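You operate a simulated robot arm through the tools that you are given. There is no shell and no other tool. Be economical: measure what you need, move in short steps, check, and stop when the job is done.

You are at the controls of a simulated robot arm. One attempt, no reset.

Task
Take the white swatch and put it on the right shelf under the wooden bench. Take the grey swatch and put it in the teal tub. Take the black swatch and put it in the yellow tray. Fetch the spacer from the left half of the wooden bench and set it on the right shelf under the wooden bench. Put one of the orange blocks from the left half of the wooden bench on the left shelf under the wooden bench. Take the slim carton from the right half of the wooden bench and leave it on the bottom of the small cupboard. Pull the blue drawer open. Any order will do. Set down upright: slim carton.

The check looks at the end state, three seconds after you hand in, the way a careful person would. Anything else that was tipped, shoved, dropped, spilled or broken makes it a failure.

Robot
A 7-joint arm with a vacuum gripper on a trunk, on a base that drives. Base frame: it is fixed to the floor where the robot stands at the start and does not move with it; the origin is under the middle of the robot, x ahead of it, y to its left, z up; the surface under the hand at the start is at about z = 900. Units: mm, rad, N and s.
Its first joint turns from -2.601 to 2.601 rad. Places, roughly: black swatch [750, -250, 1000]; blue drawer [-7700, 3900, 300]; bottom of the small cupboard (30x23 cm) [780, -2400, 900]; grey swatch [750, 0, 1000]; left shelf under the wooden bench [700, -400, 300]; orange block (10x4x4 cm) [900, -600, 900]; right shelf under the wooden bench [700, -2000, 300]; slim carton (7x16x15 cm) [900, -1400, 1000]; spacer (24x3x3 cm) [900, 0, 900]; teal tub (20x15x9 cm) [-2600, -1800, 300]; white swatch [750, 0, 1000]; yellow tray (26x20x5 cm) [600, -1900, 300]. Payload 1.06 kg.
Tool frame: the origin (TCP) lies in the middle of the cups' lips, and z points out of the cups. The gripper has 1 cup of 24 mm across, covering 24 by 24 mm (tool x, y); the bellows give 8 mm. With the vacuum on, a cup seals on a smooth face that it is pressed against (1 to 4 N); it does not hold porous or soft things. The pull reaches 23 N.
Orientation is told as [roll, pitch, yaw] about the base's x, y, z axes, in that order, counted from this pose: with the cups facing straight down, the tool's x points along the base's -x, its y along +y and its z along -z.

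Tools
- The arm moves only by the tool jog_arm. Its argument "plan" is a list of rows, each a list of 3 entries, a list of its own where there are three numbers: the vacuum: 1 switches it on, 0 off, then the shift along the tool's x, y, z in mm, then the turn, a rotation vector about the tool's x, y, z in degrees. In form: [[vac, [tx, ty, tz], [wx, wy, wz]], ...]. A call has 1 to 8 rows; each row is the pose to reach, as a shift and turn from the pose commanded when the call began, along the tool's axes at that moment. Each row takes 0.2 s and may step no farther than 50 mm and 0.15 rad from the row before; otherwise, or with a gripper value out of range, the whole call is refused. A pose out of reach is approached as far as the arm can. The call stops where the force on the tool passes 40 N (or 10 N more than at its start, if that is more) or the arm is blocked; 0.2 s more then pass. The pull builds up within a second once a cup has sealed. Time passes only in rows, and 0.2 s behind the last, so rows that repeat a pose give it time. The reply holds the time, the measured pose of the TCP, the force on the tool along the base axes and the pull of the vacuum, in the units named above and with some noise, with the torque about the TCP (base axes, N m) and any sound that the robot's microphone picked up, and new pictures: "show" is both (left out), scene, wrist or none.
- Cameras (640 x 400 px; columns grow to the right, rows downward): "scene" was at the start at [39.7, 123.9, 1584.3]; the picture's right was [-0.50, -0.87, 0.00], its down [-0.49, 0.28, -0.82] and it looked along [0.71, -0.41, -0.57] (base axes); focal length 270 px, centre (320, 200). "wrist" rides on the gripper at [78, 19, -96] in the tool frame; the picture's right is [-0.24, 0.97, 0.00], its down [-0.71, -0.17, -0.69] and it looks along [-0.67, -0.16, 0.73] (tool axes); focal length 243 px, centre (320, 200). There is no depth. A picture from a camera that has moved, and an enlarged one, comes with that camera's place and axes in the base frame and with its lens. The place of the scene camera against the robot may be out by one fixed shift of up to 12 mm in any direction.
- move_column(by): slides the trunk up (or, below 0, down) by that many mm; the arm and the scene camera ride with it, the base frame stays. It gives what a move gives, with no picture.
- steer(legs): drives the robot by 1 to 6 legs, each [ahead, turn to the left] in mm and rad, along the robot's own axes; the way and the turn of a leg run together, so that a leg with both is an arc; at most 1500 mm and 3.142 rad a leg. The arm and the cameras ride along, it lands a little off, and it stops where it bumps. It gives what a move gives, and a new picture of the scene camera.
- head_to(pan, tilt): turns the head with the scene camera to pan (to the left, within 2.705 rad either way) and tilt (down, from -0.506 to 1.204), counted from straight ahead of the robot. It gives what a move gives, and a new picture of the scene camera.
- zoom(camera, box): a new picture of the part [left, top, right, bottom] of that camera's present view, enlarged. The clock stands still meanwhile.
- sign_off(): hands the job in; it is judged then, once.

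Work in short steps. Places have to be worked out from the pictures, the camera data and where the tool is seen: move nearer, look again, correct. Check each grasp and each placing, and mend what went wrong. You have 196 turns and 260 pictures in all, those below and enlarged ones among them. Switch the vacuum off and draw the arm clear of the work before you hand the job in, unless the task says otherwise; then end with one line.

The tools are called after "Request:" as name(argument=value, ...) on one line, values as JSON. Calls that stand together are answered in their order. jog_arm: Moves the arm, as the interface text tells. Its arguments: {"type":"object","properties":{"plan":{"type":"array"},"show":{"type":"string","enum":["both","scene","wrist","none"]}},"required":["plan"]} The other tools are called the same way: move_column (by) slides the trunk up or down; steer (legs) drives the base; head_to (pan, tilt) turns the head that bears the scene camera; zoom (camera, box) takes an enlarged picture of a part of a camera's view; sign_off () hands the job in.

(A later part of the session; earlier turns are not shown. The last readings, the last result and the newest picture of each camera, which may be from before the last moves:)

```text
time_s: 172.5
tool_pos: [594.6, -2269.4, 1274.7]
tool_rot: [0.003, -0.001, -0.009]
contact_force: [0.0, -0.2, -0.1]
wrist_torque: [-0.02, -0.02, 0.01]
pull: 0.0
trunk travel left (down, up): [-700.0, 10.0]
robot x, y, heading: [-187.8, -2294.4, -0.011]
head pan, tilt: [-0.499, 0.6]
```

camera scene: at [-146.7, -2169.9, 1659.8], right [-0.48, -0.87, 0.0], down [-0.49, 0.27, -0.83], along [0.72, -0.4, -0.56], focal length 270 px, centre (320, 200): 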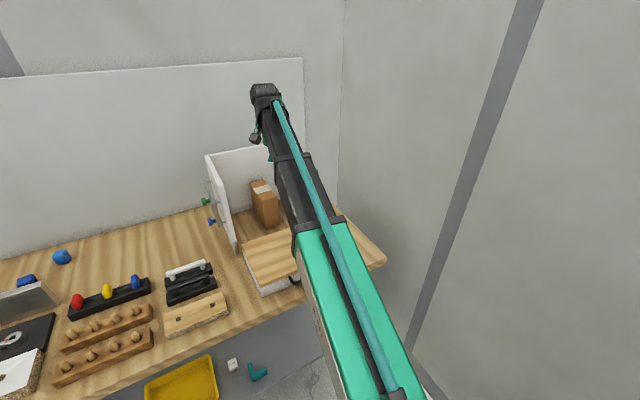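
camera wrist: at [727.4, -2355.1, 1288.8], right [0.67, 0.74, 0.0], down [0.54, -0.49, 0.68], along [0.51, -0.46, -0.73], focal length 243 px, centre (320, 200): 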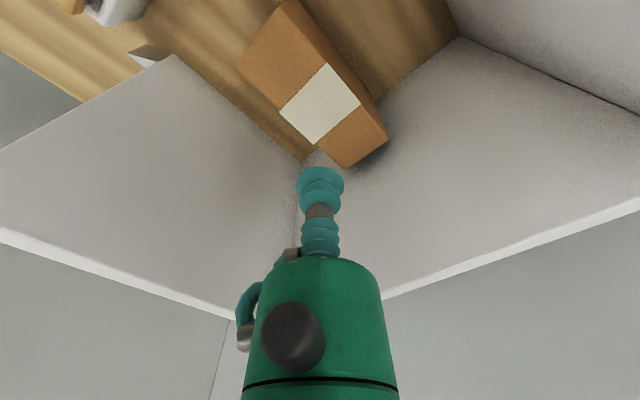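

Now drive to y≈-600 and face the bench.

Request:
steer(legs=[[0, 1.581], [1450, 0], [250, 0], [0, -1.571]])

Request:
head_to(pan=0.0, tilt=0.65)

```text
time_s: 188.8
tool_pos: [583.0, -579.0, 1274.1]
tool_rot: [0.002, -0.003, -0.002]
contact_force: [1.2, 0.3, -0.3]
wrist_torque: [-0.01, 0.02, -0.02]
pull: 0.1
trunk travel left (down, up): [-700.0, 10.0]
robot x, y, heading: [-201.7, -609.8, -0.004]
head pan, tilt: [-0.499, 0.6]
camera scene: at [-156.9, -484.9, 1659.8], right [-0.48, -0.88, 0.0], down [-0.5, 0.27, -0.83], along [0.72, -0.39, -0.56], focal length 270 px, centre (320, 200)
```

scene: 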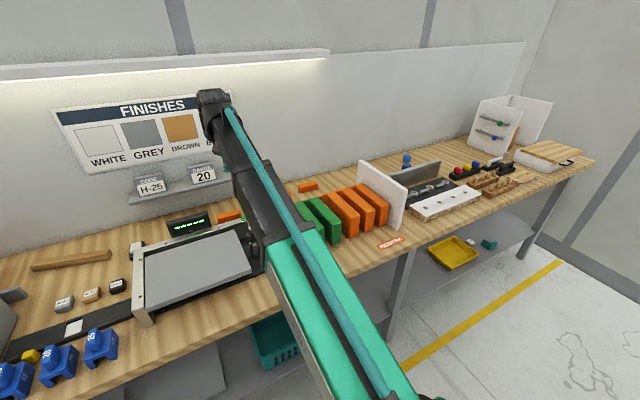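

```text
time_s: 189.7
tool_pos: [583.5, -580.0, 1275.7]
tool_rot: [0.002, -0.001, -0.002]
contact_force: [-0.1, 0.1, -1.2]
wrist_torque: [0.0, -0.04, 0.0]
pull: 0.0
trunk travel left (down, up): [-700.0, 10.0]
robot x, y, heading: [-199.1, -608.6, -0.004]
head pan, tilt: [0.0, 0.649]
camera scene: at [-147.8, -442.5, 1655.5], right [0.0, -1.0, 0.0], down [-0.6, 0.0, -0.8], along [0.8, 0.0, -0.6], focal length 270 px, centre (320, 200)
```

scene: 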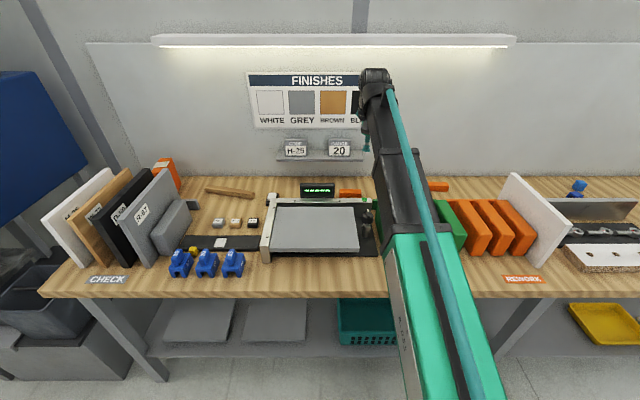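

The orange block is at about (860,-583). I drive 170 mm closer and view it with the wrist camera.

Request:
steer(legs=[[170, 0]])

Request:
jog_arm(plan=[[0, [-20, 0, 45], [0, 0, 0]], [0, [-40, 0, 90], [0, 0, 0]], [0, [-40, 0, 135], [0, 0, 0]], [0, [-40, 0, 175], [0, 0, 0]], [0, [-40, 0, 175], [0, 0, 0]]], show="wrist")

```text
time_s: 191.1
tool_pos: [751.7, -580.1, 1273.8]
tool_rot: [0.001, 0.0, -0.004]
contact_force: [-0.5, 0.6, 0.8]
wrist_torque: [-0.02, 0.04, 0.03]
pull: 0.0
trunk travel left (down, up): [-700.0, 10.0]
robot x, y, heading: [-30.7, -610.5, -0.001]
head pan, tilt: [0.0, 0.649]
camera scene: at [22.3, -442.5, 1655.4], right [0.0, -1.0, 0.0], down [-0.61, 0.0, -0.8], along [0.8, 0.0, -0.61], focal length 270 px, centre (320, 200)
```

scene: 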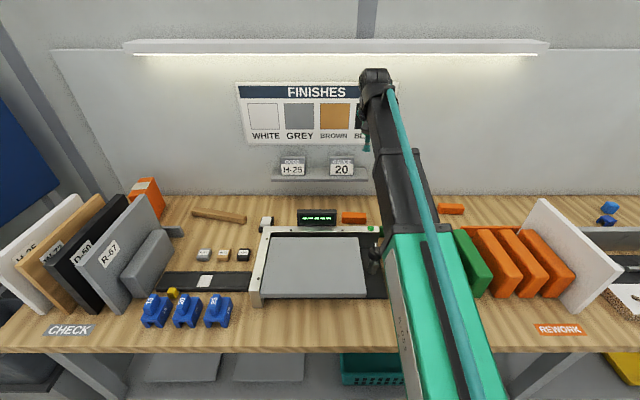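

```text
time_s: 192.3
tool_pos: [792.5, -582.5, 1099.7]
tool_rot: [0.001, -0.001, -0.003]
contact_force: [-0.6, 0.4, -0.1]
wrist_torque: [0.01, 0.02, 0.0]
pull: 0.1
trunk travel left (down, up): [-700.0, 10.0]
robot x, y, heading: [-30.3, -609.6, -0.003]
head pan, tilt: [0.0, 0.649]
camera wrist: at [713.8, -561.9, 1194.8], right [0.24, 0.97, 0.0], down [0.71, -0.18, 0.69], along [0.67, -0.16, -0.73], focal length 243 px, centre (320, 200)
```

wrist: 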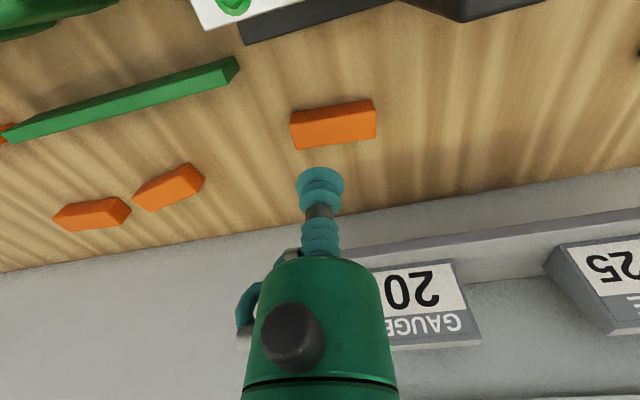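

The block's top centre is about (846,-575). The label shelf's front edge is near x≈937, so there's a modest margin; I go above the block and check.

Request:
jog_arm(plan=[[0, [-27, 4, 20], [0, 0, 0]], [0, [-54, 5, 50], [0, 0, 0]], [0, [-54, 5, 95], [0, 0, 0]], [0, [-54, 5, 130], [0, 0, 0]], [0, [-54, 5, 130], [0, 0, 0]]])

```text
time_s: 193.5
tool_pos: [846.6, -575.6, 969.9]
tool_rot: [0.001, -0.002, -0.005]
contact_force: [0.3, 0.1, -1.2]
wrist_torque: [0.02, -0.02, 0.0]
pull: 0.0
trunk travel left (down, up): [-700.0, 10.0]
robot x, y, heading: [-27.4, -608.8, 0.003]
head pan, tilt: [0.0, 0.649]
camera scene: at [20.6, -442.5, 1655.5], right [0.0, -1.0, 0.0], down [-0.6, 0.0, -0.8], along [0.8, 0.0, -0.6], focal length 270 px, centre (320, 200)
camera wrist: at [767.0, -555.9, 1064.2], right [0.24, 0.97, 0.0], down [0.71, -0.18, 0.69], along [0.67, -0.16, -0.73], focal length 243 px, centre (320, 200)
```

scene: 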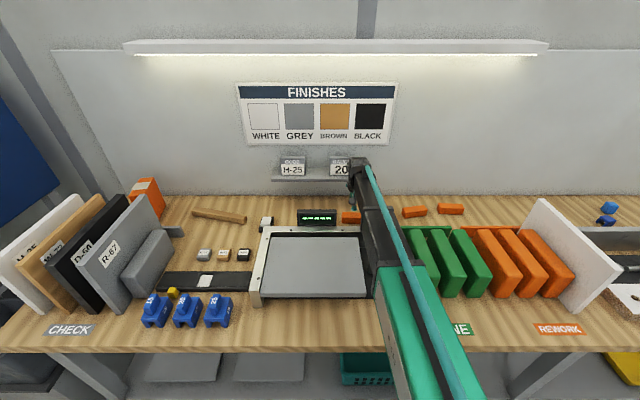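
wrist: 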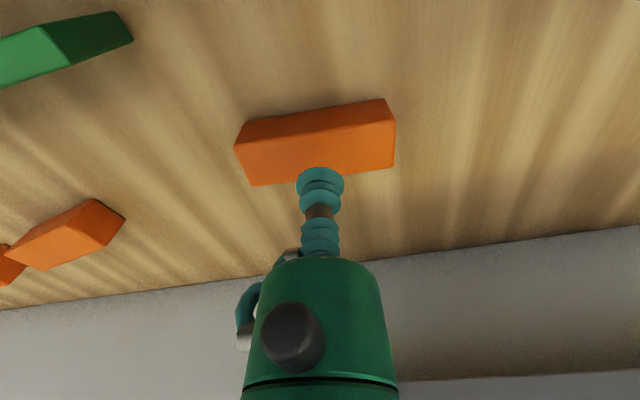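

Centred. Descend with vacuum.

Request:
jog_arm(plan=[[1, [3, 0, 15], [0, 0, 0]], [1, [3, 0, 24], [0, 0, 0]], [1, [3, 0, 30], [0, 0, 0]], [1, [3, 0, 33], [0, 0, 0]], [1, [3, 0, 33], [0, 0, 0]], [1, [3, 0, 33], [0, 0, 0]]], show="none")

```text
time_s: 194.9
tool_pos: [843.5, -575.7, 936.5]
tool_rot: [0.0, -0.003, -0.005]
contact_force: [-1.0, 0.7, -0.3]
wrist_torque: [0.01, -0.01, -0.02]
pull: 23.3
trunk travel left (down, up): [-700.0, 10.0]
robot x, y, heading: [-28.4, -609.1, -0.001]
head pan, tilt: [0.0, 0.649]
```

Sealed. Lift and check.

Request:
jog_arm(plan=[[1, [0, 0, -20], [0, 0, 0]], [1, [20, 0, -60], [0, 0, 0]], [1, [40, 0, -105], [0, 0, 0]], [1, [60, 0, -150], [0, 0, 0]], [1, [80, 0, -190], [0, 0, 0]], [1, [110, 0, -230], [0, 0, 0]], [1, [150, 0, -255], [0, 0, 0]]], show="wrist")

```text
time_s: 196.5
tool_pos: [691.7, -577.8, 1190.4]
tool_rot: [0.001, -0.002, -0.004]
contact_force: [0.1, 0.4, -0.9]
wrist_torque: [0.01, -0.01, 0.0]
pull: 22.8
trunk travel left (down, up): [-700.0, 10.0]
robot x, y, heading: [-29.7, -610.4, -0.002]
head pan, tilt: [0.0, 0.649]
camera wrist: at [613.5, -557.1, 1285.0], right [0.24, 0.97, 0.0], down [0.71, -0.18, 0.69], along [0.67, -0.16, -0.73], focal length 243 px, centre (320, 200)
```

wrist: 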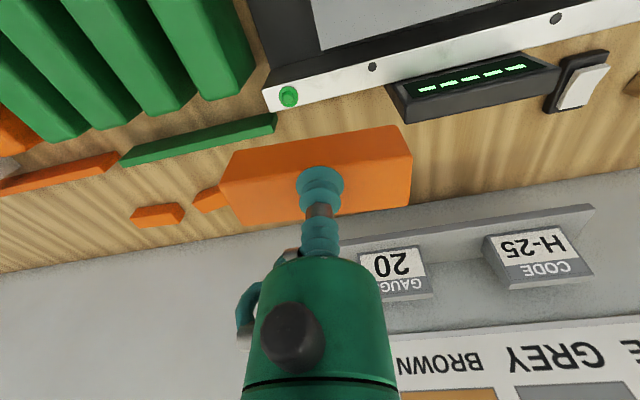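

Block held. I back off, lower the trunk in front of the bench, and will then go in diagonally to the free spot on the left shelf right of the teal crate (≈(580,-1045)).

Request:
steer(legs=[[-425, 0]])

Request:
move_column(by=-400)

Request:
move_column(by=-300)

Request:
head_to(pan=-0.1, tilt=0.4)

```text
time_s: 199.1
tool_pos: [266.4, -578.5, 1190.3]
tool_rot: [0.001, -0.003, -0.008]
contact_force: [-0.5, -0.2, -0.8]
wrist_torque: [0.0, 0.01, -0.02]
pull: 23.2
trunk travel left (down, up): [-700.0, 10.0]
robot x, y, heading: [-453.8, -607.2, -0.004]
head pan, tilt: [0.0, 0.649]
camera scene: at [-406.0, -441.8, 1655.5], right [0.0, -1.0, 0.0], down [-0.6, 0.0, -0.8], along [0.8, 0.0, -0.6], focal length 270 px, centre (320, 200)
```

scene: 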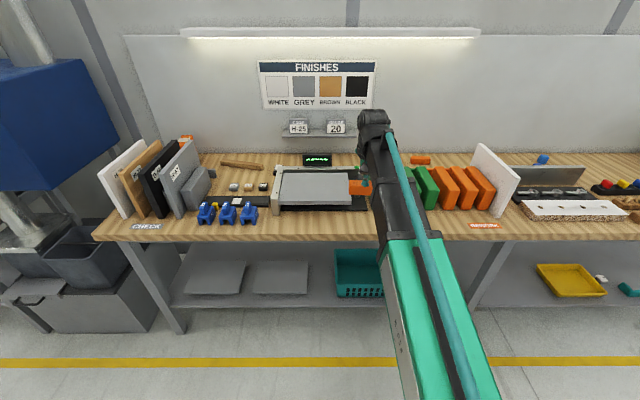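

```text
time_s: 203.0
tool_pos: [266.7, -578.9, 789.2]
tool_rot: [0.001, -0.002, -0.008]
contact_force: [0.2, -0.4, -1.1]
wrist_torque: [0.02, 0.02, 0.01]
pull: 23.2
trunk travel left (down, up): [-300.0, 410.0]
robot x, y, heading: [-458.9, -610.9, -0.004]
head pan, tilt: [0.0, 0.649]
```

```text
time_s: 206.0
tool_pos: [266.4, -579.1, 489.4]
tool_rot: [0.002, -0.003, -0.006]
contact_force: [0.6, -0.9, -0.5]
wrist_torque: [0.02, -0.04, 0.0]
pull: 23.1
trunk travel left (down, up): [0.0, 710.0]
robot x, y, heading: [-453.2, -611.4, -0.004]
head pan, tilt: [0.0, 0.649]
```

```text
time_s: 206.7
tool_pos: [266.6, -578.4, 488.8]
tool_rot: [0.0, 0.0, -0.006]
contact_force: [0.3, 0.5, -1.3]
wrist_torque: [-0.04, 0.0, -0.01]
pull: 22.7
trunk travel left (down, up): [0.0, 710.0]
robot x, y, heading: [-453.6, -610.1, -0.002]
head pan, tilt: [-0.099, 0.4]
camera scene: at [-399.8, -451.0, 977.9], right [-0.1, -0.99, 0.0], down [-0.39, 0.04, -0.92], along [0.92, -0.09, -0.39], focal length 270 px, centre (320, 200)
```

scene: 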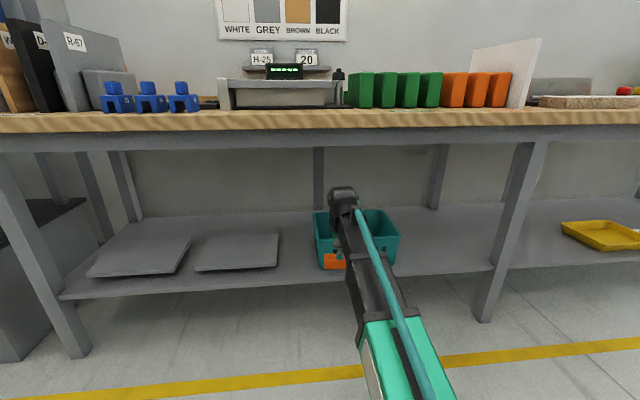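

The free spot between the crate (right edge y≈-850) and leg (y≈-1275) is confirmed. Lower the tool a little, turn right 0.4 rad and drive in.

Request:
jog_arm(plan=[[1, [0, 0, 30], [0, 0, 0]], [1, [0, 0, 40], [0, 0, 0]]], show="none")

Request:
steer(legs=[[0, -0.42], [250, 0]])

```text
time_s: 207.3
tool_pos: [267.8, -577.8, 449.1]
tool_rot: [0.001, -0.001, -0.009]
contact_force: [-0.5, -0.1, -1.0]
wrist_torque: [-0.02, 0.02, -0.01]
pull: 22.7
trunk travel left (down, up): [0.0, 710.0]
robot x, y, heading: [-459.3, -611.4, -0.001]
head pan, tilt: [-0.099, 0.4]
```

```text
time_s: 210.4
tool_pos: [447.7, -981.1, 449.9]
tool_rot: [0.001, -0.002, -0.431]
contact_force: [0.2, -0.3, 0.5]
wrist_torque: [0.02, 0.03, 0.01]
pull: 22.6
trunk travel left (down, up): [0.0, 710.0]
robot x, y, heading: [-220.3, -714.3, -0.423]
head pan, tilt: [-0.099, 0.4]
camera scene: at [-107.0, -589.2, 978.0], right [-0.5, -0.87, 0.0], down [-0.34, 0.19, -0.92], along [0.8, -0.46, -0.39], focal length 270 px, centre (320, 200)
```

scene: 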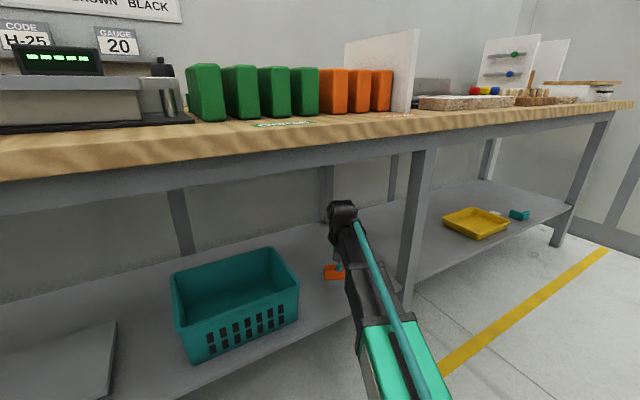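

Path is clear. Drive 125 mm more.

Request:
steer(legs=[[125, 0]])

Request:
jog_arm(plan=[[1, [0, 0, 45], [0, 0, 0]], [1, [0, 0, 80], [0, 0, 0]], [1, [0, 0, 80], [0, 0, 0]]], show="wrist")

```text
time_s: 211.7
tool_pos: [560.1, -1032.5, 448.8]
tool_rot: [0.003, -0.002, -0.427]
contact_force: [-1.0, -0.6, -0.3]
wrist_torque: [0.0, -0.04, 0.04]
pull: 22.7
trunk travel left (down, up): [0.0, 710.0]
robot x, y, heading: [-109.6, -768.4, -0.421]
head pan, tilt: [-0.099, 0.4]
camera scene: at [6.4, -640.5, 978.0], right [-0.5, -0.87, 0.0], down [-0.34, 0.19, -0.92], along [0.8, -0.46, -0.39], focal length 270 px, centre (320, 200)
```

scene: 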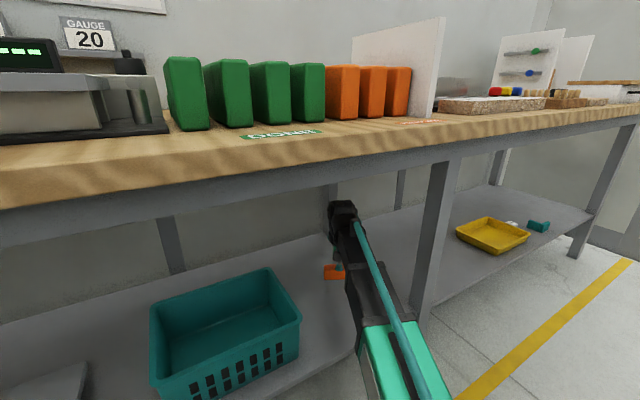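

```text
time_s: 212.5
tool_pos: [561.1, -1031.9, 370.0]
tool_rot: [0.003, -0.002, -0.427]
contact_force: [-0.6, 0.3, -0.6]
wrist_torque: [0.01, 0.02, 0.02]
pull: 23.0
trunk travel left (down, up): [0.0, 710.0]
robot x, y, heading: [-110.2, -762.1, -0.424]
head pan, tilt: [-0.099, 0.4]
camera wrist: at [498.3, -980.7, 465.6], right [0.62, 0.79, 0.0], down [0.57, -0.45, 0.69], along [0.54, -0.42, -0.73], focal length 243 px, centre (320, 200)
```

wrist: 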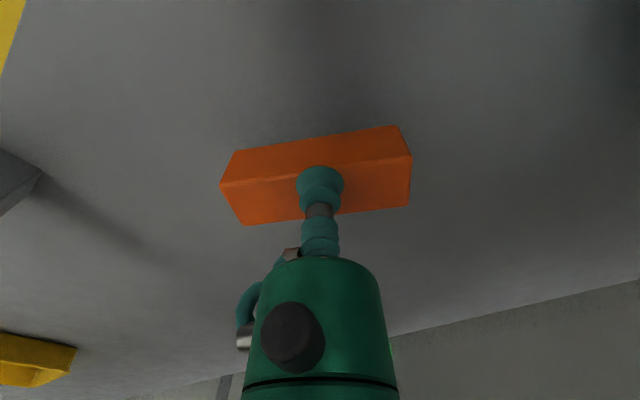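

Shelf below is free. Descend to contact (expected TCP≈337).

Request:
jog_arm(plan=[[1, [0, 0, 18], [0, 0, 0]], [1, [0, 0, 27], [0, 0, 0]], [1, [0, 0, 32], [0, 0, 0]], [1, [0, 0, 35], [0, 0, 0]], [1, [0, 0, 35], [0, 0, 0]]], show="none")

```text
time_s: 213.7
tool_pos: [560.5, -1033.2, 334.0]
tool_rot: [0.0, -0.002, -0.427]
contact_force: [-0.5, 0.3, 4.5]
wrist_torque: [-0.03, 0.01, 0.0]
pull: 23.7
trunk travel left (down, up): [0.0, 710.0]
robot x, y, heading: [-113.7, -763.9, -0.428]
head pan, tilt: [-0.099, 0.4]
```

Contact (4.5 N). Release and rise.

Request:
jog_arm(plan=[[0, [0, 0, 0], [0, 0, 0]], [0, [0, 0, 0], [0, 0, 0]], [0, [0, 0, 0], [0, 0, 0]], [0, [0, 0, -10], [0, 0, 0]], [0, [0, 0, -50], [0, 0, 0]], [0, [0, 0, -90], [0, 0, 0]], [0, [0, 0, -120], [0, 0, 0]]], show="wrist")

```text
time_s: 215.3
tool_pos: [560.4, -1034.0, 454.0]
tool_rot: [0.001, -0.004, -0.427]
contact_force: [-0.3, -0.3, -0.2]
wrist_torque: [0.01, -0.01, 0.0]
pull: 0.1
trunk travel left (down, up): [0.0, 710.0]
robot x, y, heading: [-108.4, -765.8, -0.422]
head pan, tilt: [-0.099, 0.4]
camera wrist: at [497.3, -982.7, 549.9], right [0.62, 0.79, 0.0], down [0.57, -0.45, 0.69], along [0.54, -0.42, -0.73], focal length 243 px, centre (320, 200)
```

wrist: 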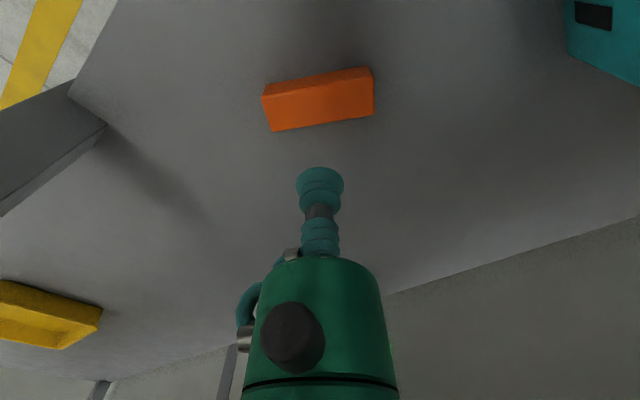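

Orange block is on the left shelf. Back out, straighten, and raise the trunk.

Request:
steer(legs=[[-380, 0], [0, 0.424]])

Request:
move_column(by=400)

Request:
move_column(by=300)

```text
time_s: 218.9
tool_pos: [263.6, -584.0, 455.1]
tool_rot: [0.001, -0.003, -0.015]
contact_force: [-0.1, -0.5, 0.4]
wrist_torque: [0.02, -0.01, 0.03]
pull: 0.1
trunk travel left (down, up): [0.0, 710.0]
robot x, y, heading: [-459.9, -606.5, -0.012]
head pan, tilt: [-0.099, 0.4]
camera scene: at [-401.4, -449.0, 978.0], right [-0.11, -0.99, 0.0], down [-0.39, 0.04, -0.92], along [0.92, -0.1, -0.39], focal length 270 px, centre (320, 200)
```

scene: 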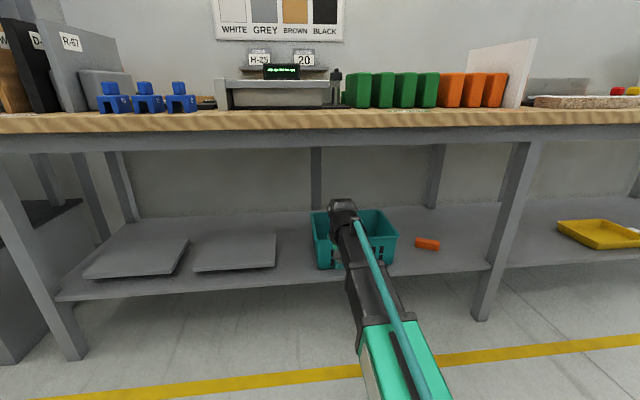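

```text
time_s: 222.8
tool_pos: [262.9, -583.1, 855.3]
tool_rot: [0.001, -0.002, -0.014]
contact_force: [0.1, -0.1, 0.0]
wrist_torque: [-0.01, -0.01, 0.0]
pull: 0.0
trunk travel left (down, up): [-400.0, 310.0]
robot x, y, heading: [-456.1, -606.7, -0.015]
head pan, tilt: [-0.099, 0.4]
```

```text
time_s: 225.8
tool_pos: [263.8, -583.7, 1154.1]
tool_rot: [0.003, -0.003, -0.016]
contact_force: [-0.5, -0.1, 0.4]
wrist_torque: [-0.01, 0.0, 0.0]
pull: 0.1
trunk travel left (down, up): [-700.0, 10.0]
robot x, y, heading: [-455.1, -603.7, -0.014]
head pan, tilt: [-0.099, 0.4]
```

Drive over to y≈-120 and approach for the black swatch.

Request:
steer(legs=[[0, 1.585], [480, 0], [0, -1.571], [410, 0]])

Request:
jog_arm(plan=[[0, [0, 0, 20], [0, 0, 0]], [0, [0, 0, 60], [0, 0, 0]]], show="wrist")

```text
time_s: 238.3
tool_pos: [663.1, -41.9, 1155.2]
tool_rot: [0.002, -0.001, 0.045]
contact_force: [0.4, 0.5, -0.3]
wrist_torque: [-0.01, 0.02, -0.03]
pull: 0.0
trunk travel left (down, up): [-700.0, 10.0]
robot x, y, heading: [-57.1, -111.1, 0.049]
head pan, tilt: [-0.099, 0.4]
camera scene: at [-8.6, 51.3, 1678.0], right [-0.05, -1.0, 0.0], down [-0.39, 0.02, -0.92], along [0.92, -0.05, -0.39], focal length 270 px, centre (320, 200)
```

scene: 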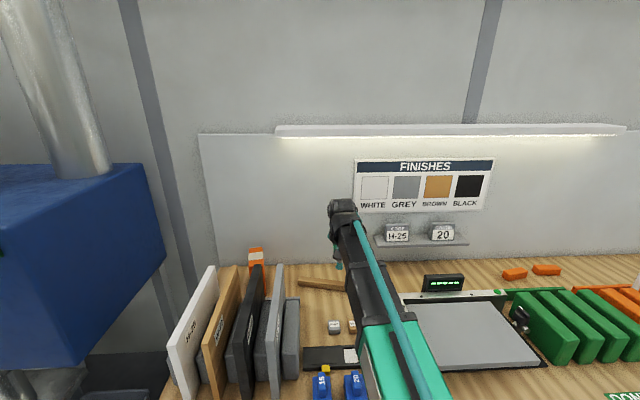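

```text
time_s: 238.9
tool_pos: [663.0, -40.3, 1095.4]
tool_rot: [0.002, -0.002, 0.043]
contact_force: [0.4, -0.8, -0.9]
wrist_torque: [0.0, -0.02, 0.02]
pull: 0.2
trunk travel left (down, up): [-700.0, 10.0]
robot x, y, heading: [-54.5, -109.2, 0.046]
head pan, tilt: [-0.099, 0.4]
camera wrist: at [583.9, -24.1, 1190.1], right [0.19, 0.98, 0.0], down [0.71, -0.14, 0.69], along [0.67, -0.13, -0.73], focal length 243 px, centre (320, 200)
```

wrist: 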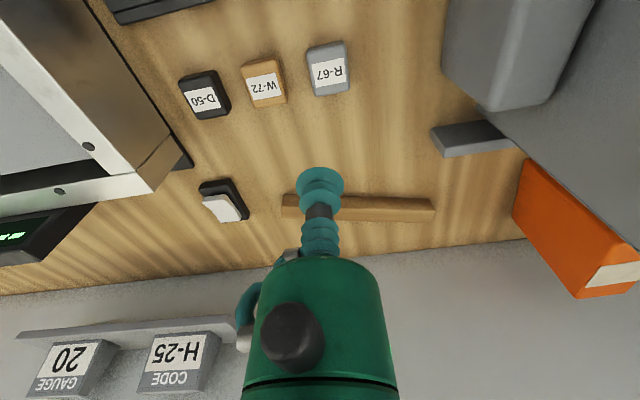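

The black chip is at ≈(657,-165). Move over it and lower to ≈970.

Request:
jog_arm(plan=[[0, [4, -42, 10], [0, 0, 0]], [0, [8, -84, 30], [0, 0, 0]], [0, [11, -125, 50], [0, 0, 0]], [0, [11, -125, 95], [0, 0, 0]], [0, [11, -125, 125], [0, 0, 0]], [0, [11, -125, 125], [0, 0, 0]]], show="wrist")

```text
time_s: 240.3
tool_pos: [659.4, -167.0, 971.2]
tool_rot: [0.002, -0.002, 0.045]
contact_force: [-0.5, 0.0, 0.3]
wrist_torque: [-0.01, 0.01, -0.01]
pull: 0.1
trunk travel left (down, up): [-700.0, 10.0]
robot x, y, heading: [-53.7, -109.5, 0.045]
head pan, tilt: [-0.099, 0.4]
camera wrist: at [580.0, -151.0, 1066.2], right [0.19, 0.98, 0.0], down [0.71, -0.14, 0.69], along [0.67, -0.13, -0.73], focal length 243 px, centre (320, 200)
```

wrist: 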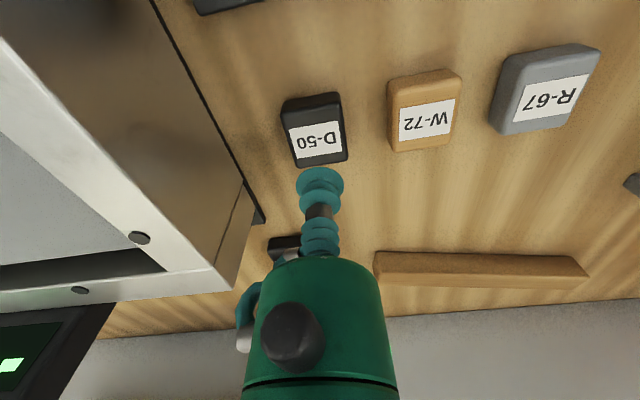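

Centred. Descend with vacuum to ≈919.

Request:
jog_arm(plan=[[1, [2, -2, 30], [0, 0, 0]], [1, [2, -2, 42], [0, 0, 0]], [1, [2, -2, 48], [0, 0, 0]], [1, [2, -2, 52], [0, 0, 0]], [1, [2, -2, 52], [0, 0, 0]], [1, [2, -2, 52], [0, 0, 0]]], show="none")

```text
time_s: 241.7
tool_pos: [657.1, -168.6, 919.4]
tool_rot: [0.002, -0.003, 0.045]
contact_force: [4.5, -1.5, 13.6]
wrist_torque: [-0.04, -0.01, -0.01]
pull: 22.9
trunk travel left (down, up): [-700.0, 10.0]
robot x, y, heading: [-59.8, -109.5, 0.047]
head pan, tilt: [-0.099, 0.4]
```

Sealed. Lift, straighten the arm, and retract the robot from the bench.

Request:
jog_arm(plan=[[1, [0, 0, -20], [0, 0, 0]], [1, [0, 0, -60], [0, 0, 0]], [1, [0, 0, -105], [0, 0, 0]], [1, [0, 0, -150], [0, 0, 0]], [1, [0, 30, -190], [0, 0, 0]], [1, [0, 60, -220], [0, 0, 0]], [1, [0, 90, -240], [0, 0, 0]], [1, [0, 90, -240], [0, 0, 0]]], show="wrist")

Request:
steer(legs=[[-130, 0], [0, -1.617], [1450, 0], [490, 0], [0, 1.571], [-270, 0]])

```text
time_s: 243.5
tool_pos: [651.7, -80.3, 1158.4]
tool_rot: [0.004, -0.002, 0.044]
contact_force: [0.0, -0.5, -0.5]
wrist_torque: [0.0, 0.0, 0.0]
pull: 22.9
trunk travel left (down, up): [-700.0, 10.0]
robot x, y, heading: [-55.7, -111.8, 0.048]
head pan, tilt: [-0.099, 0.4]
camera wrist: at [573.3, -64.1, 1252.6], right [0.19, 0.98, 0.0], down [0.71, -0.14, 0.69], along [0.67, -0.13, -0.73], focal length 243 px, centre (320, 200)
```

wrist: 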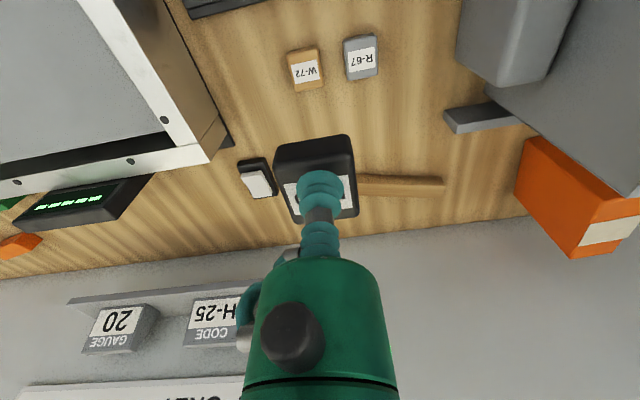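

```text
time_s: 263.4
tool_pos: [288.7, -2058.9, 1157.5]
tool_rot: [0.0, -0.004, 0.04]
contact_force: [-0.3, 0.3, -0.9]
wrist_torque: [-0.01, -0.01, 0.04]
pull: 22.6
trunk travel left (down, up): [-700.0, 10.0]
robot x, y, heading: [-419.1, -2081.9, 0.039]
head pan, tilt: [-0.099, 0.4]
camera scene: at [-372.6, -1923.2, 1678.0], right [-0.06, -1.0, 0.0], down [-0.39, 0.02, -0.92], along [0.92, -0.05, -0.39], focal length 270 px, centre (320, 200)
```

scene: 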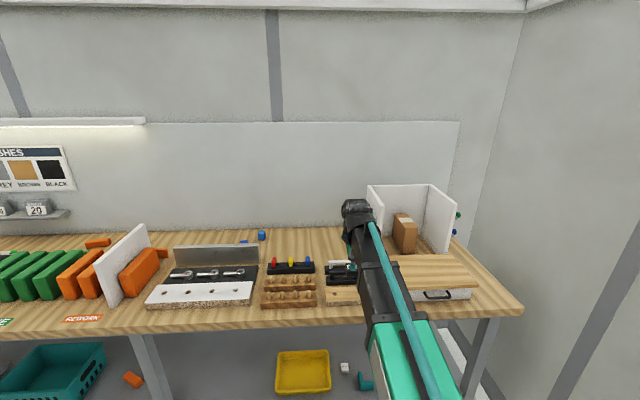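

Carton stands well in the cupboard. Back 45 mm more, then lower the trunk.

Request:
steer(legs=[[-45, 0]])

Request:
move_column(by=-400)

Request:
move_column(by=-300)

Request:
head_to(pan=-0.1, tilt=0.5)

```text
time_s: 264.4
tool_pos: [255.9, -2061.9, 1155.2]
tool_rot: [0.002, -0.003, 0.038]
contact_force: [-0.2, 0.0, -0.4]
wrist_torque: [0.01, 0.03, 0.0]
pull: 22.5
trunk travel left (down, up): [-700.0, 10.0]
robot x, y, heading: [-454.6, -2085.9, 0.045]
head pan, tilt: [-0.099, 0.4]
stopped in leg 1: the robot was blocked; the commanded pose is now the measured one
camera scene: at [-404.4, -1924.4, 1677.9], right [-0.06, -1.0, 0.0], down [-0.39, 0.02, -0.92], along [0.92, -0.05, -0.39], focal length 270 px, centre (320, 200)
```

scene: 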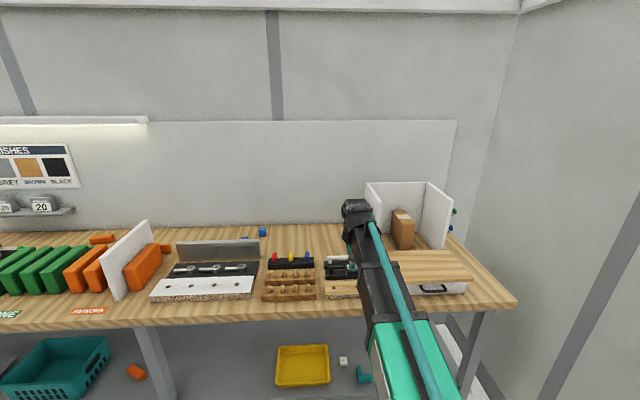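

```text
time_s: 268.2
tool_pos: [255.7, -2061.2, 757.3]
tool_rot: [0.002, -0.003, 0.038]
contact_force: [0.6, 0.2, 0.3]
wrist_torque: [0.0, 0.0, 0.02]
pull: 23.0
trunk travel left (down, up): [-300.0, 410.0]
robot x, y, heading: [-455.1, -2086.5, 0.042]
head pan, tilt: [-0.099, 0.4]
```

```text
time_s: 271.2
tool_pos: [254.8, -2060.7, 457.4]
tool_rot: [0.002, -0.003, 0.039]
contact_force: [0.8, 0.2, -1.0]
wrist_torque: [0.0, 0.02, 0.02]
pull: 23.3
trunk travel left (down, up): [0.0, 710.0]
robot x, y, heading: [-453.7, -2085.4, 0.04]
head pan, tilt: [-0.099, 0.4]
```

```text
time_s: 271.9
tool_pos: [254.2, -2060.5, 458.3]
tool_rot: [0.002, -0.001, 0.037]
contact_force: [0.0, 0.3, -1.4]
wrist_torque: [0.04, 0.01, -0.01]
pull: 23.7
trunk travel left (down, up): [0.0, 710.0]
robot x, y, heading: [-454.9, -2085.6, 0.043]
head pan, tilt: [-0.099, 0.499]
camera scene: at [-407.6, -1924.5, 968.9], right [-0.06, -1.0, 0.0], down [-0.48, 0.03, -0.88], along [0.88, -0.05, -0.48], focal length 270 px, centre (320, 200)
```

scene: 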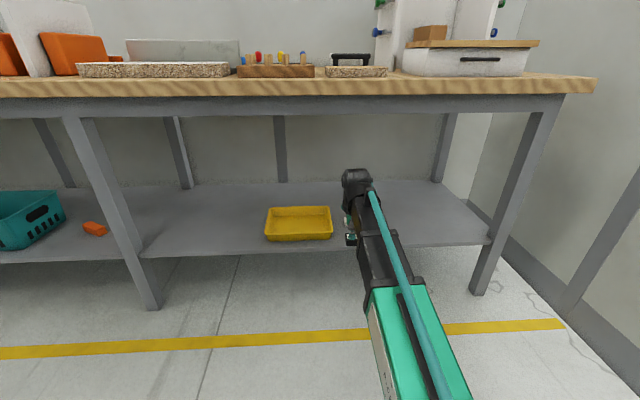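

The rear touched the trolley at that position, so I'll stay further forward. Tray centre ≈(555,-1890): go ahead 40, turn 0.155 rad left, and drive in 275 mm.

Request:
steer(legs=[[40, 0], [0, 0.155], [275, 0]])

Request:
jog_arm(plan=[[1, [0, 0, 20], [0, 0, 0]], [1, [0, 0, 40], [0, 0, 0]], [1, [0, 0, 40], [0, 0, 0]]], show="wrist")

```text
time_s: 274.9
tool_pos: [558.9, -1893.7, 457.0]
tool_rot: [0.0, -0.002, 0.196]
contact_force: [0.4, 0.4, -0.4]
wrist_torque: [0.02, 0.03, 0.02]
pull: 22.4
trunk travel left (down, up): [0.0, 710.0]
robot x, y, heading: [-140.3, -2026.7, 0.2]
head pan, tilt: [-0.099, 0.499]
camera scene: at [-117.6, -1863.2, 968.9], right [0.1, -1.0, 0.0], down [-0.48, -0.05, -0.88], along [0.87, 0.09, -0.48], focal length 270 px, centre (320, 200)
```

scene: 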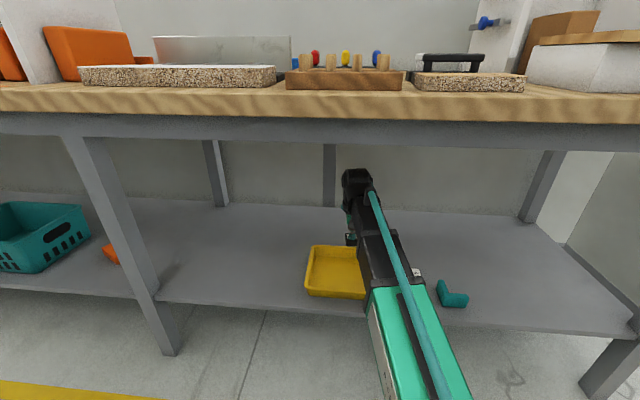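

```text
time_s: 275.8
tool_pos: [557.3, -1893.1, 417.8]
tool_rot: [0.003, -0.003, 0.195]
contact_force: [0.0, 0.7, -0.1]
wrist_torque: [-0.02, 0.0, 0.01]
pull: 22.9
trunk travel left (down, up): [0.0, 710.0]
robot x, y, heading: [-137.7, -2027.1, 0.191]
head pan, tilt: [-0.099, 0.499]
camera wrist: at [477.0, -1887.7, 512.5], right [0.04, 1.0, 0.0], down [0.73, -0.03, 0.69], along [0.69, -0.03, -0.73], focal length 243 px, centre (320, 200)
```

wrist: 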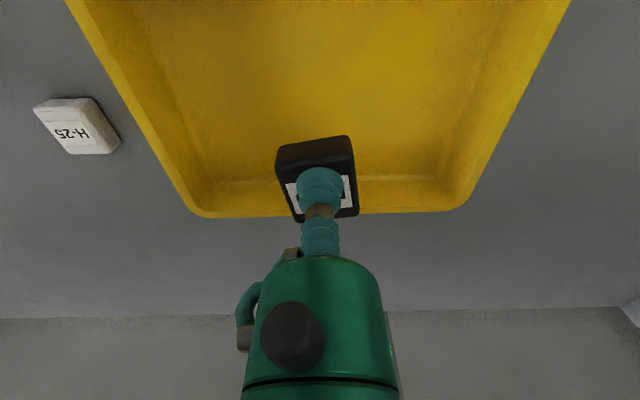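

The chip will land near the tray's middle. Descend to contact (expected ≈325).

Request:
jog_arm(plan=[[1, [0, 0, 45], [0, 0, 0]], [1, [0, 0, 70], [0, 0, 0]], [1, [0, 0, 83], [0, 0, 0]], [1, [0, 0, 89], [0, 0, 0]], [1, [0, 0, 93], [0, 0, 0]], [1, [0, 0, 93], [0, 0, 0]]], show="none")

```text
time_s: 277.1
tool_pos: [557.9, -1892.2, 327.0]
tool_rot: [0.002, -0.003, 0.196]
contact_force: [1.4, 1.6, 15.6]
wrist_torque: [0.04, 0.02, 0.04]
pull: 22.8
trunk travel left (down, up): [0.0, 710.0]
robot x, y, heading: [-138.9, -2030.4, 0.201]
head pan, tilt: [-0.099, 0.499]
```

Contact. Release and rise.

Request:
jog_arm(plan=[[1, [0, 0, -2], [0, 0, 0]], [0, [0, 0, -2], [0, 0, 0]], [0, [0, 0, -2], [0, 0, 0]], [0, [0, 0, -2], [0, 0, 0]], [0, [0, 0, -12], [0, 0, 0]], [0, [0, 0, -50], [0, 0, 0]], [0, [0, 0, -90], [0, 0, 0]], [0, [0, 0, -130], [0, 0, 0]]], show="wrist")

```text
time_s: 278.9
tool_pos: [559.4, -1892.0, 459.1]
tool_rot: [0.002, -0.003, 0.195]
contact_force: [-0.2, -0.5, -0.4]
wrist_torque: [0.03, -0.03, -0.02]
pull: 0.0
trunk travel left (down, up): [0.0, 710.0]
robot x, y, heading: [-136.9, -2028.1, 0.197]
head pan, tilt: [-0.099, 0.499]
camera wrist: at [478.6, -1888.1, 553.2], right [0.04, 1.0, 0.0], down [0.73, -0.03, 0.69], along [0.69, -0.03, -0.73], focal length 243 px, centre (320, 200)
```

wrist: 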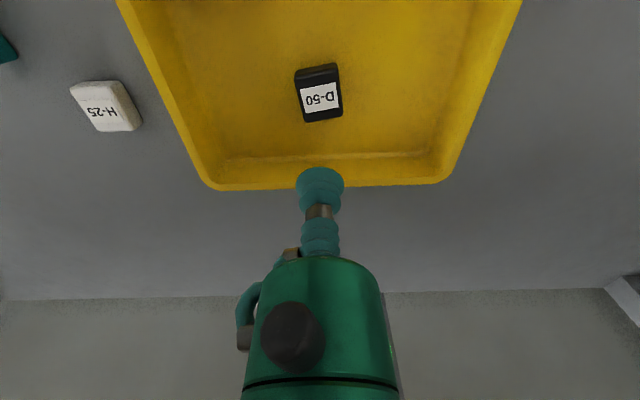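

Black swatch lies in the yellow tray. I back out, turn parallel to the bench, then raise the trunk.

Request:
steer(legs=[[-265, 0], [0, 1.374]])

Request:
move_column(by=400)

Request:
move_column(by=300)

Request:
head_to(pan=1.2, tilt=0.7)

```text
time_s: 284.2
tool_pos: [-396.2, -1369.1, 458.2]
tool_rot: [0.001, -0.002, 1.574]
contact_force: [-0.5, -0.7, -0.6]
wrist_torque: [0.0, -0.01, -0.02]
pull: 0.1
trunk travel left (down, up): [0.0, 710.0]
robot x, y, heading: [-397.7, -2080.7, 1.576]
head pan, tilt: [-0.099, 0.499]
camera scene: at [-550.1, -2036.7, 968.9], right [1.0, -0.09, 0.0], down [-0.05, -0.48, -0.88], along [0.08, 0.87, -0.48], focal length 270 px, centre (320, 200)
```

scene: 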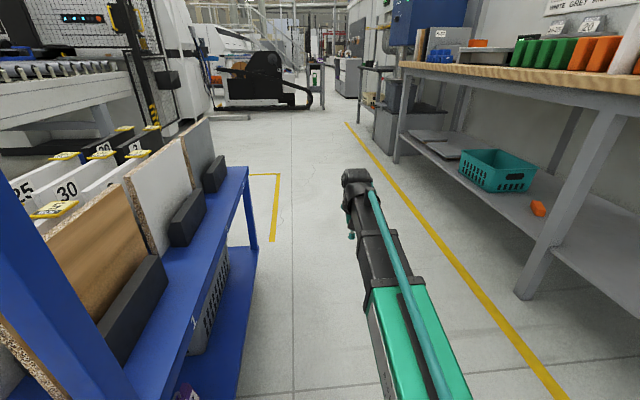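

```text
time_s: 288.1
tool_pos: [-397.0, -1369.1, 857.2]
tool_rot: [0.0, -0.001, 1.574]
contact_force: [-0.2, -0.1, 0.4]
wrist_torque: [-0.03, 0.02, -0.03]
pull: 0.0
trunk travel left (down, up): [-400.0, 310.0]
robot x, y, heading: [-395.4, -2078.7, 1.577]
head pan, tilt: [-0.099, 0.499]
```

```text
time_s: 291.1
tool_pos: [-395.4, -1369.0, 1157.9]
tool_rot: [0.003, -0.004, 1.573]
contact_force: [0.1, -0.1, -1.2]
wrist_torque: [0.0, 0.01, -0.05]
pull: 0.0
trunk travel left (down, up): [-700.0, 10.0]
robot x, y, heading: [-395.0, -2078.9, 1.57]
head pan, tilt: [-0.099, 0.499]
```

```text
time_s: 292.5
tool_pos: [-396.5, -1369.2, 1159.2]
tool_rot: [0.002, -0.001, 1.573]
contact_force: [0.3, -0.4, 0.8]
wrist_torque: [-0.01, -0.01, -0.01]
pull: 0.0
trunk travel left (down, up): [-700.0, 10.0]
robot x, y, heading: [-394.0, -2083.7, 1.574]
head pan, tilt: [1.201, 0.7]
camera scene: at [-638.0, -2096.9, 1651.1], right [0.36, 0.93, 0.0], down [0.6, -0.23, -0.77], along [-0.71, 0.27, -0.64], focal length 270 px, centre (320, 200)
```

scene: 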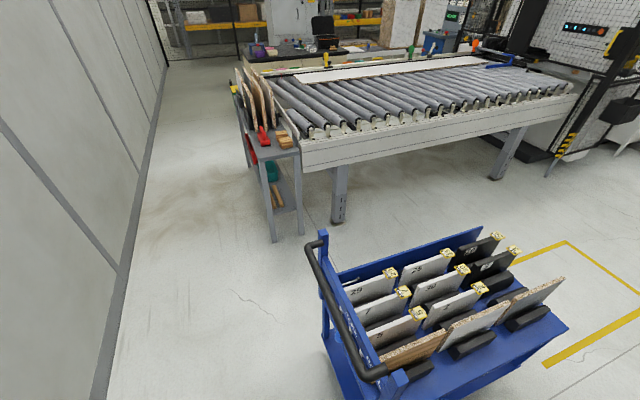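

The trolley boards all still stand. Drive north past the trolley at x≈-200, then swing out to x≈-460 before turning (to keep the arm clear of the tall panels).

Request:
steer(legs=[[0, -0.4], [500, 0], [0, 0.4], [800, 0], [0, 0.5], [550, 0]])

Request:
steer(legs=[[0, -0.5], [320, 0], [0, -1.571]])

Request:
head_to(pan=0.0, tilt=0.6)

```text
time_s: 306.0
tool_pos: [-818.8, 281.2, 1159.6]
tool_rot: [0.003, -0.001, 2.078]
contact_force: [-0.5, 0.8, 0.1]
wrist_torque: [-0.01, 0.01, 0.01]
pull: 0.0
trunk travel left (down, up): [-700.0, 10.0]
robot x, y, heading: [-476.2, -341.9, 2.084]
head pan, tilt: [1.201, 0.7]
camera scene: at [-676.2, -476.8, 1651.1], right [-0.14, 0.99, 0.0], down [0.64, 0.09, -0.76], along [-0.76, -0.11, -0.64], focal length 270 px, centre (320, 200)
```

scene: 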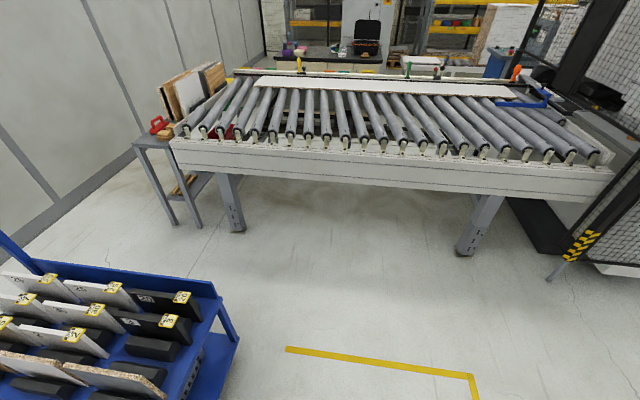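

```text
time_s: 313.3
tool_pos: [228.9, 10.2, 1158.0]
tool_rot: [0.002, -0.002, 0.042]
contact_force: [-0.3, 0.2, -0.5]
wrist_torque: [0.0, 0.02, 0.01]
pull: 0.0
trunk travel left (down, up): [-700.0, 10.0]
robot x, y, heading: [-478.8, -18.6, 0.046]
head pan, tilt: [1.201, 0.7]
camera scene: at [-498.9, 228.2, 1651.2], right [0.95, -0.32, 0.0], down [-0.21, -0.61, -0.76], along [0.24, 0.72, -0.64], focal length 270 px, centre (320, 200)
```

scene: 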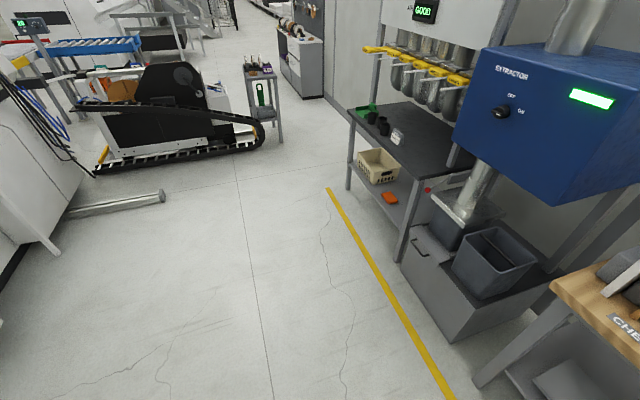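

```text
time_s: 314.7
tool_pos: [228.3, 9.2, 1158.0]
tool_rot: [0.002, -0.002, 0.043]
contact_force: [0.6, 0.4, 0.2]
wrist_torque: [0.0, -0.03, 0.0]
pull: 0.2
trunk travel left (down, up): [-700.0, 10.0]
robot x, y, heading: [-483.7, -19.6, 0.046]
head pan, tilt: [0.0, 0.6]
camera scene: at [-437.8, 151.9, 1659.8], right [0.05, -1.0, 0.0], down [-0.56, -0.03, -0.83], along [0.82, 0.04, -0.56], focal length 270 px, centre (320, 200)
```

scene: 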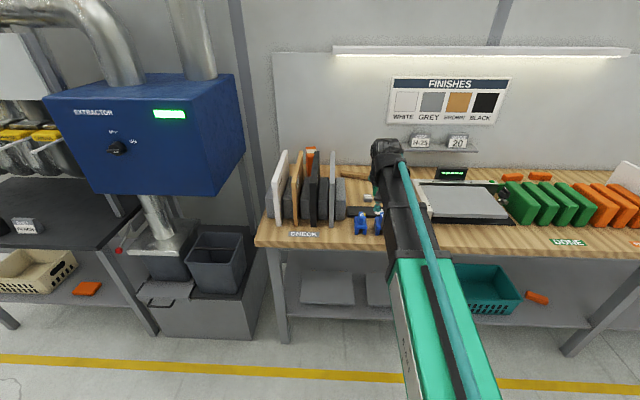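

Turn slightly right for clearance from the grey panel, and advance 420 mm.

Request:
steer(legs=[[0, -0.08], [420, 0]])

Request:
jog_arm(plan=[[0, [-40, 0, 20], [0, 0, 0]], [0, [-80, 0, 40], [0, 0, 0]], [0, [-100, 0, 60], [0, 0, 0]], [0, [-100, 0, 60], [0, 0, 0]]], show="wrist")

```text
time_s: 317.7
tool_pos: [644.8, -57.7, 1157.4]
tool_rot: [0.002, -0.002, -0.036]
contact_force: [-0.4, 0.3, 0.5]
wrist_torque: [-0.02, -0.01, 0.0]
pull: 0.1
trunk travel left (down, up): [-700.0, 10.0]
robot x, y, heading: [-66.2, -32.9, -0.03]
head pan, tilt: [0.0, 0.6]
camera scene: at [-8.9, 134.8, 1659.7], right [-0.03, -1.0, 0.0], down [-0.57, 0.02, -0.82], along [0.82, -0.03, -0.57], focal length 270 px, centre (320, 200)
```

scene: 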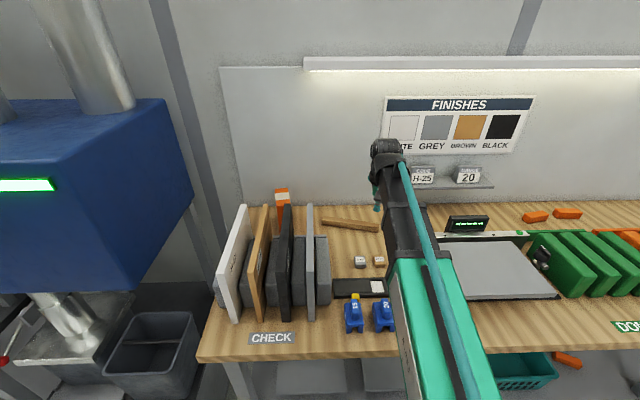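

```text
time_s: 318.7
tool_pos: [744.7, -60.9, 1098.1]
tool_rot: [0.002, -0.002, -0.036]
contact_force: [0.1, 0.1, 0.2]
wrist_torque: [-0.01, 0.03, -0.02]
pull: 0.2
trunk travel left (down, up): [-700.0, 10.0]
robot x, y, heading: [-65.6, -33.6, -0.033]
head pan, tilt: [0.0, 0.6]
camera wrist: at [666.3, -38.4, 1193.9], right [0.27, 0.96, 0.0], down [0.7, -0.2, 0.69], along [0.66, -0.18, -0.73], focal length 243 px, centre (320, 200)
```

wrist: 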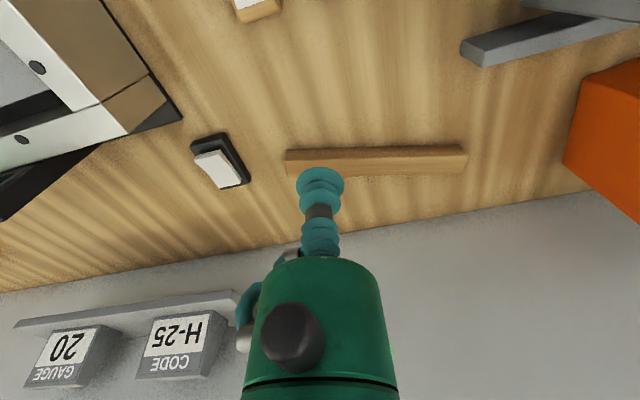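

The spacer's centre is about (865,-16), yaw ≈-0.24 from the y axis. I move above it and lower to ≈975 for a precise look.

Request:
jog_arm(plan=[[0, [-40, 16, 20], [0, 0, 0]], [0, [-80, 33, 40], [0, 0, 0]], [0, [-118, 49, 60], [0, 0, 0]], [0, [-118, 49, 100], [0, 0, 0]], [0, [-118, 49, 125], [0, 0, 0]], [0, [-118, 49, 125], [0, 0, 0]]], show="wrist")

```text
time_s: 320.1
tool_pos: [863.6, -17.8, 971.9]
tool_rot: [0.001, -0.002, -0.035]
contact_force: [-0.3, 0.3, -0.6]
wrist_torque: [-0.01, 0.01, 0.02]
pull: 0.1
trunk travel left (down, up): [-700.0, 10.0]
robot x, y, heading: [-68.6, -27.3, -0.029]
head pan, tilt: [0.0, 0.6]
camera wrist: at [786.4, 5.4, 1068.1], right [0.27, 0.96, 0.0], down [0.7, -0.2, 0.69], along [0.66, -0.18, -0.73], focal length 243 px, centre (320, 200)
```

wrist: 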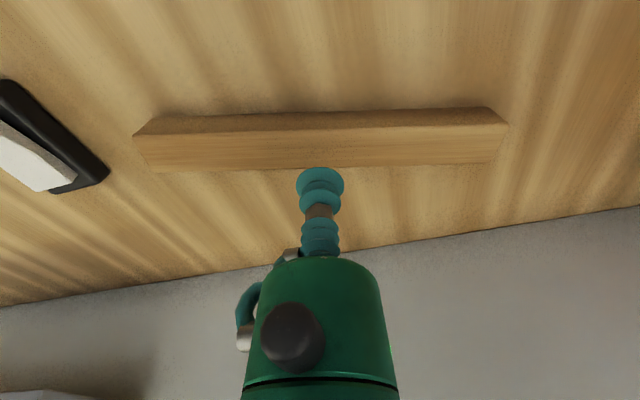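

Centre of the top face ≈(869,-16). Shift 5 mm and descend with vacuum.

Request:
jog_arm(plan=[[1, [-5, 1, 20], [0, 0, 0]], [1, [-5, 1, 34], [0, 0, 0]], [1, [-5, 1, 40], [0, 0, 0]], [1, [-5, 1, 44], [0, 0, 0]], [1, [-5, 1, 44], [0, 0, 0]]], show="wrist")

```text
time_s: 321.3
tool_pos: [869.8, -15.1, 930.0]
tool_rot: [0.001, -0.002, -0.036]
contact_force: [-1.6, -0.1, 3.3]
wrist_torque: [-0.04, 0.01, -0.02]
pull: 22.4
trunk travel left (down, up): [-700.0, 10.0]
robot x, y, heading: [-65.8, -29.4, -0.039]
head pan, tilt: [0.0, 0.6]
camera wrist: at [791.3, 6.7, 1024.9], right [0.27, 0.96, 0.0], down [0.7, -0.2, 0.69], along [0.66, -0.18, -0.73], focal length 243 px, centre (320, 200)
```

wrist: 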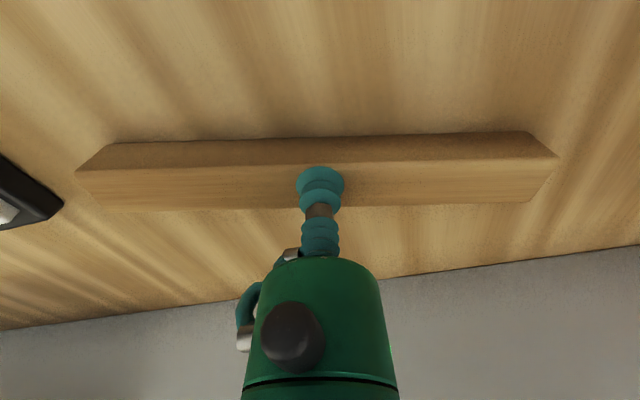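

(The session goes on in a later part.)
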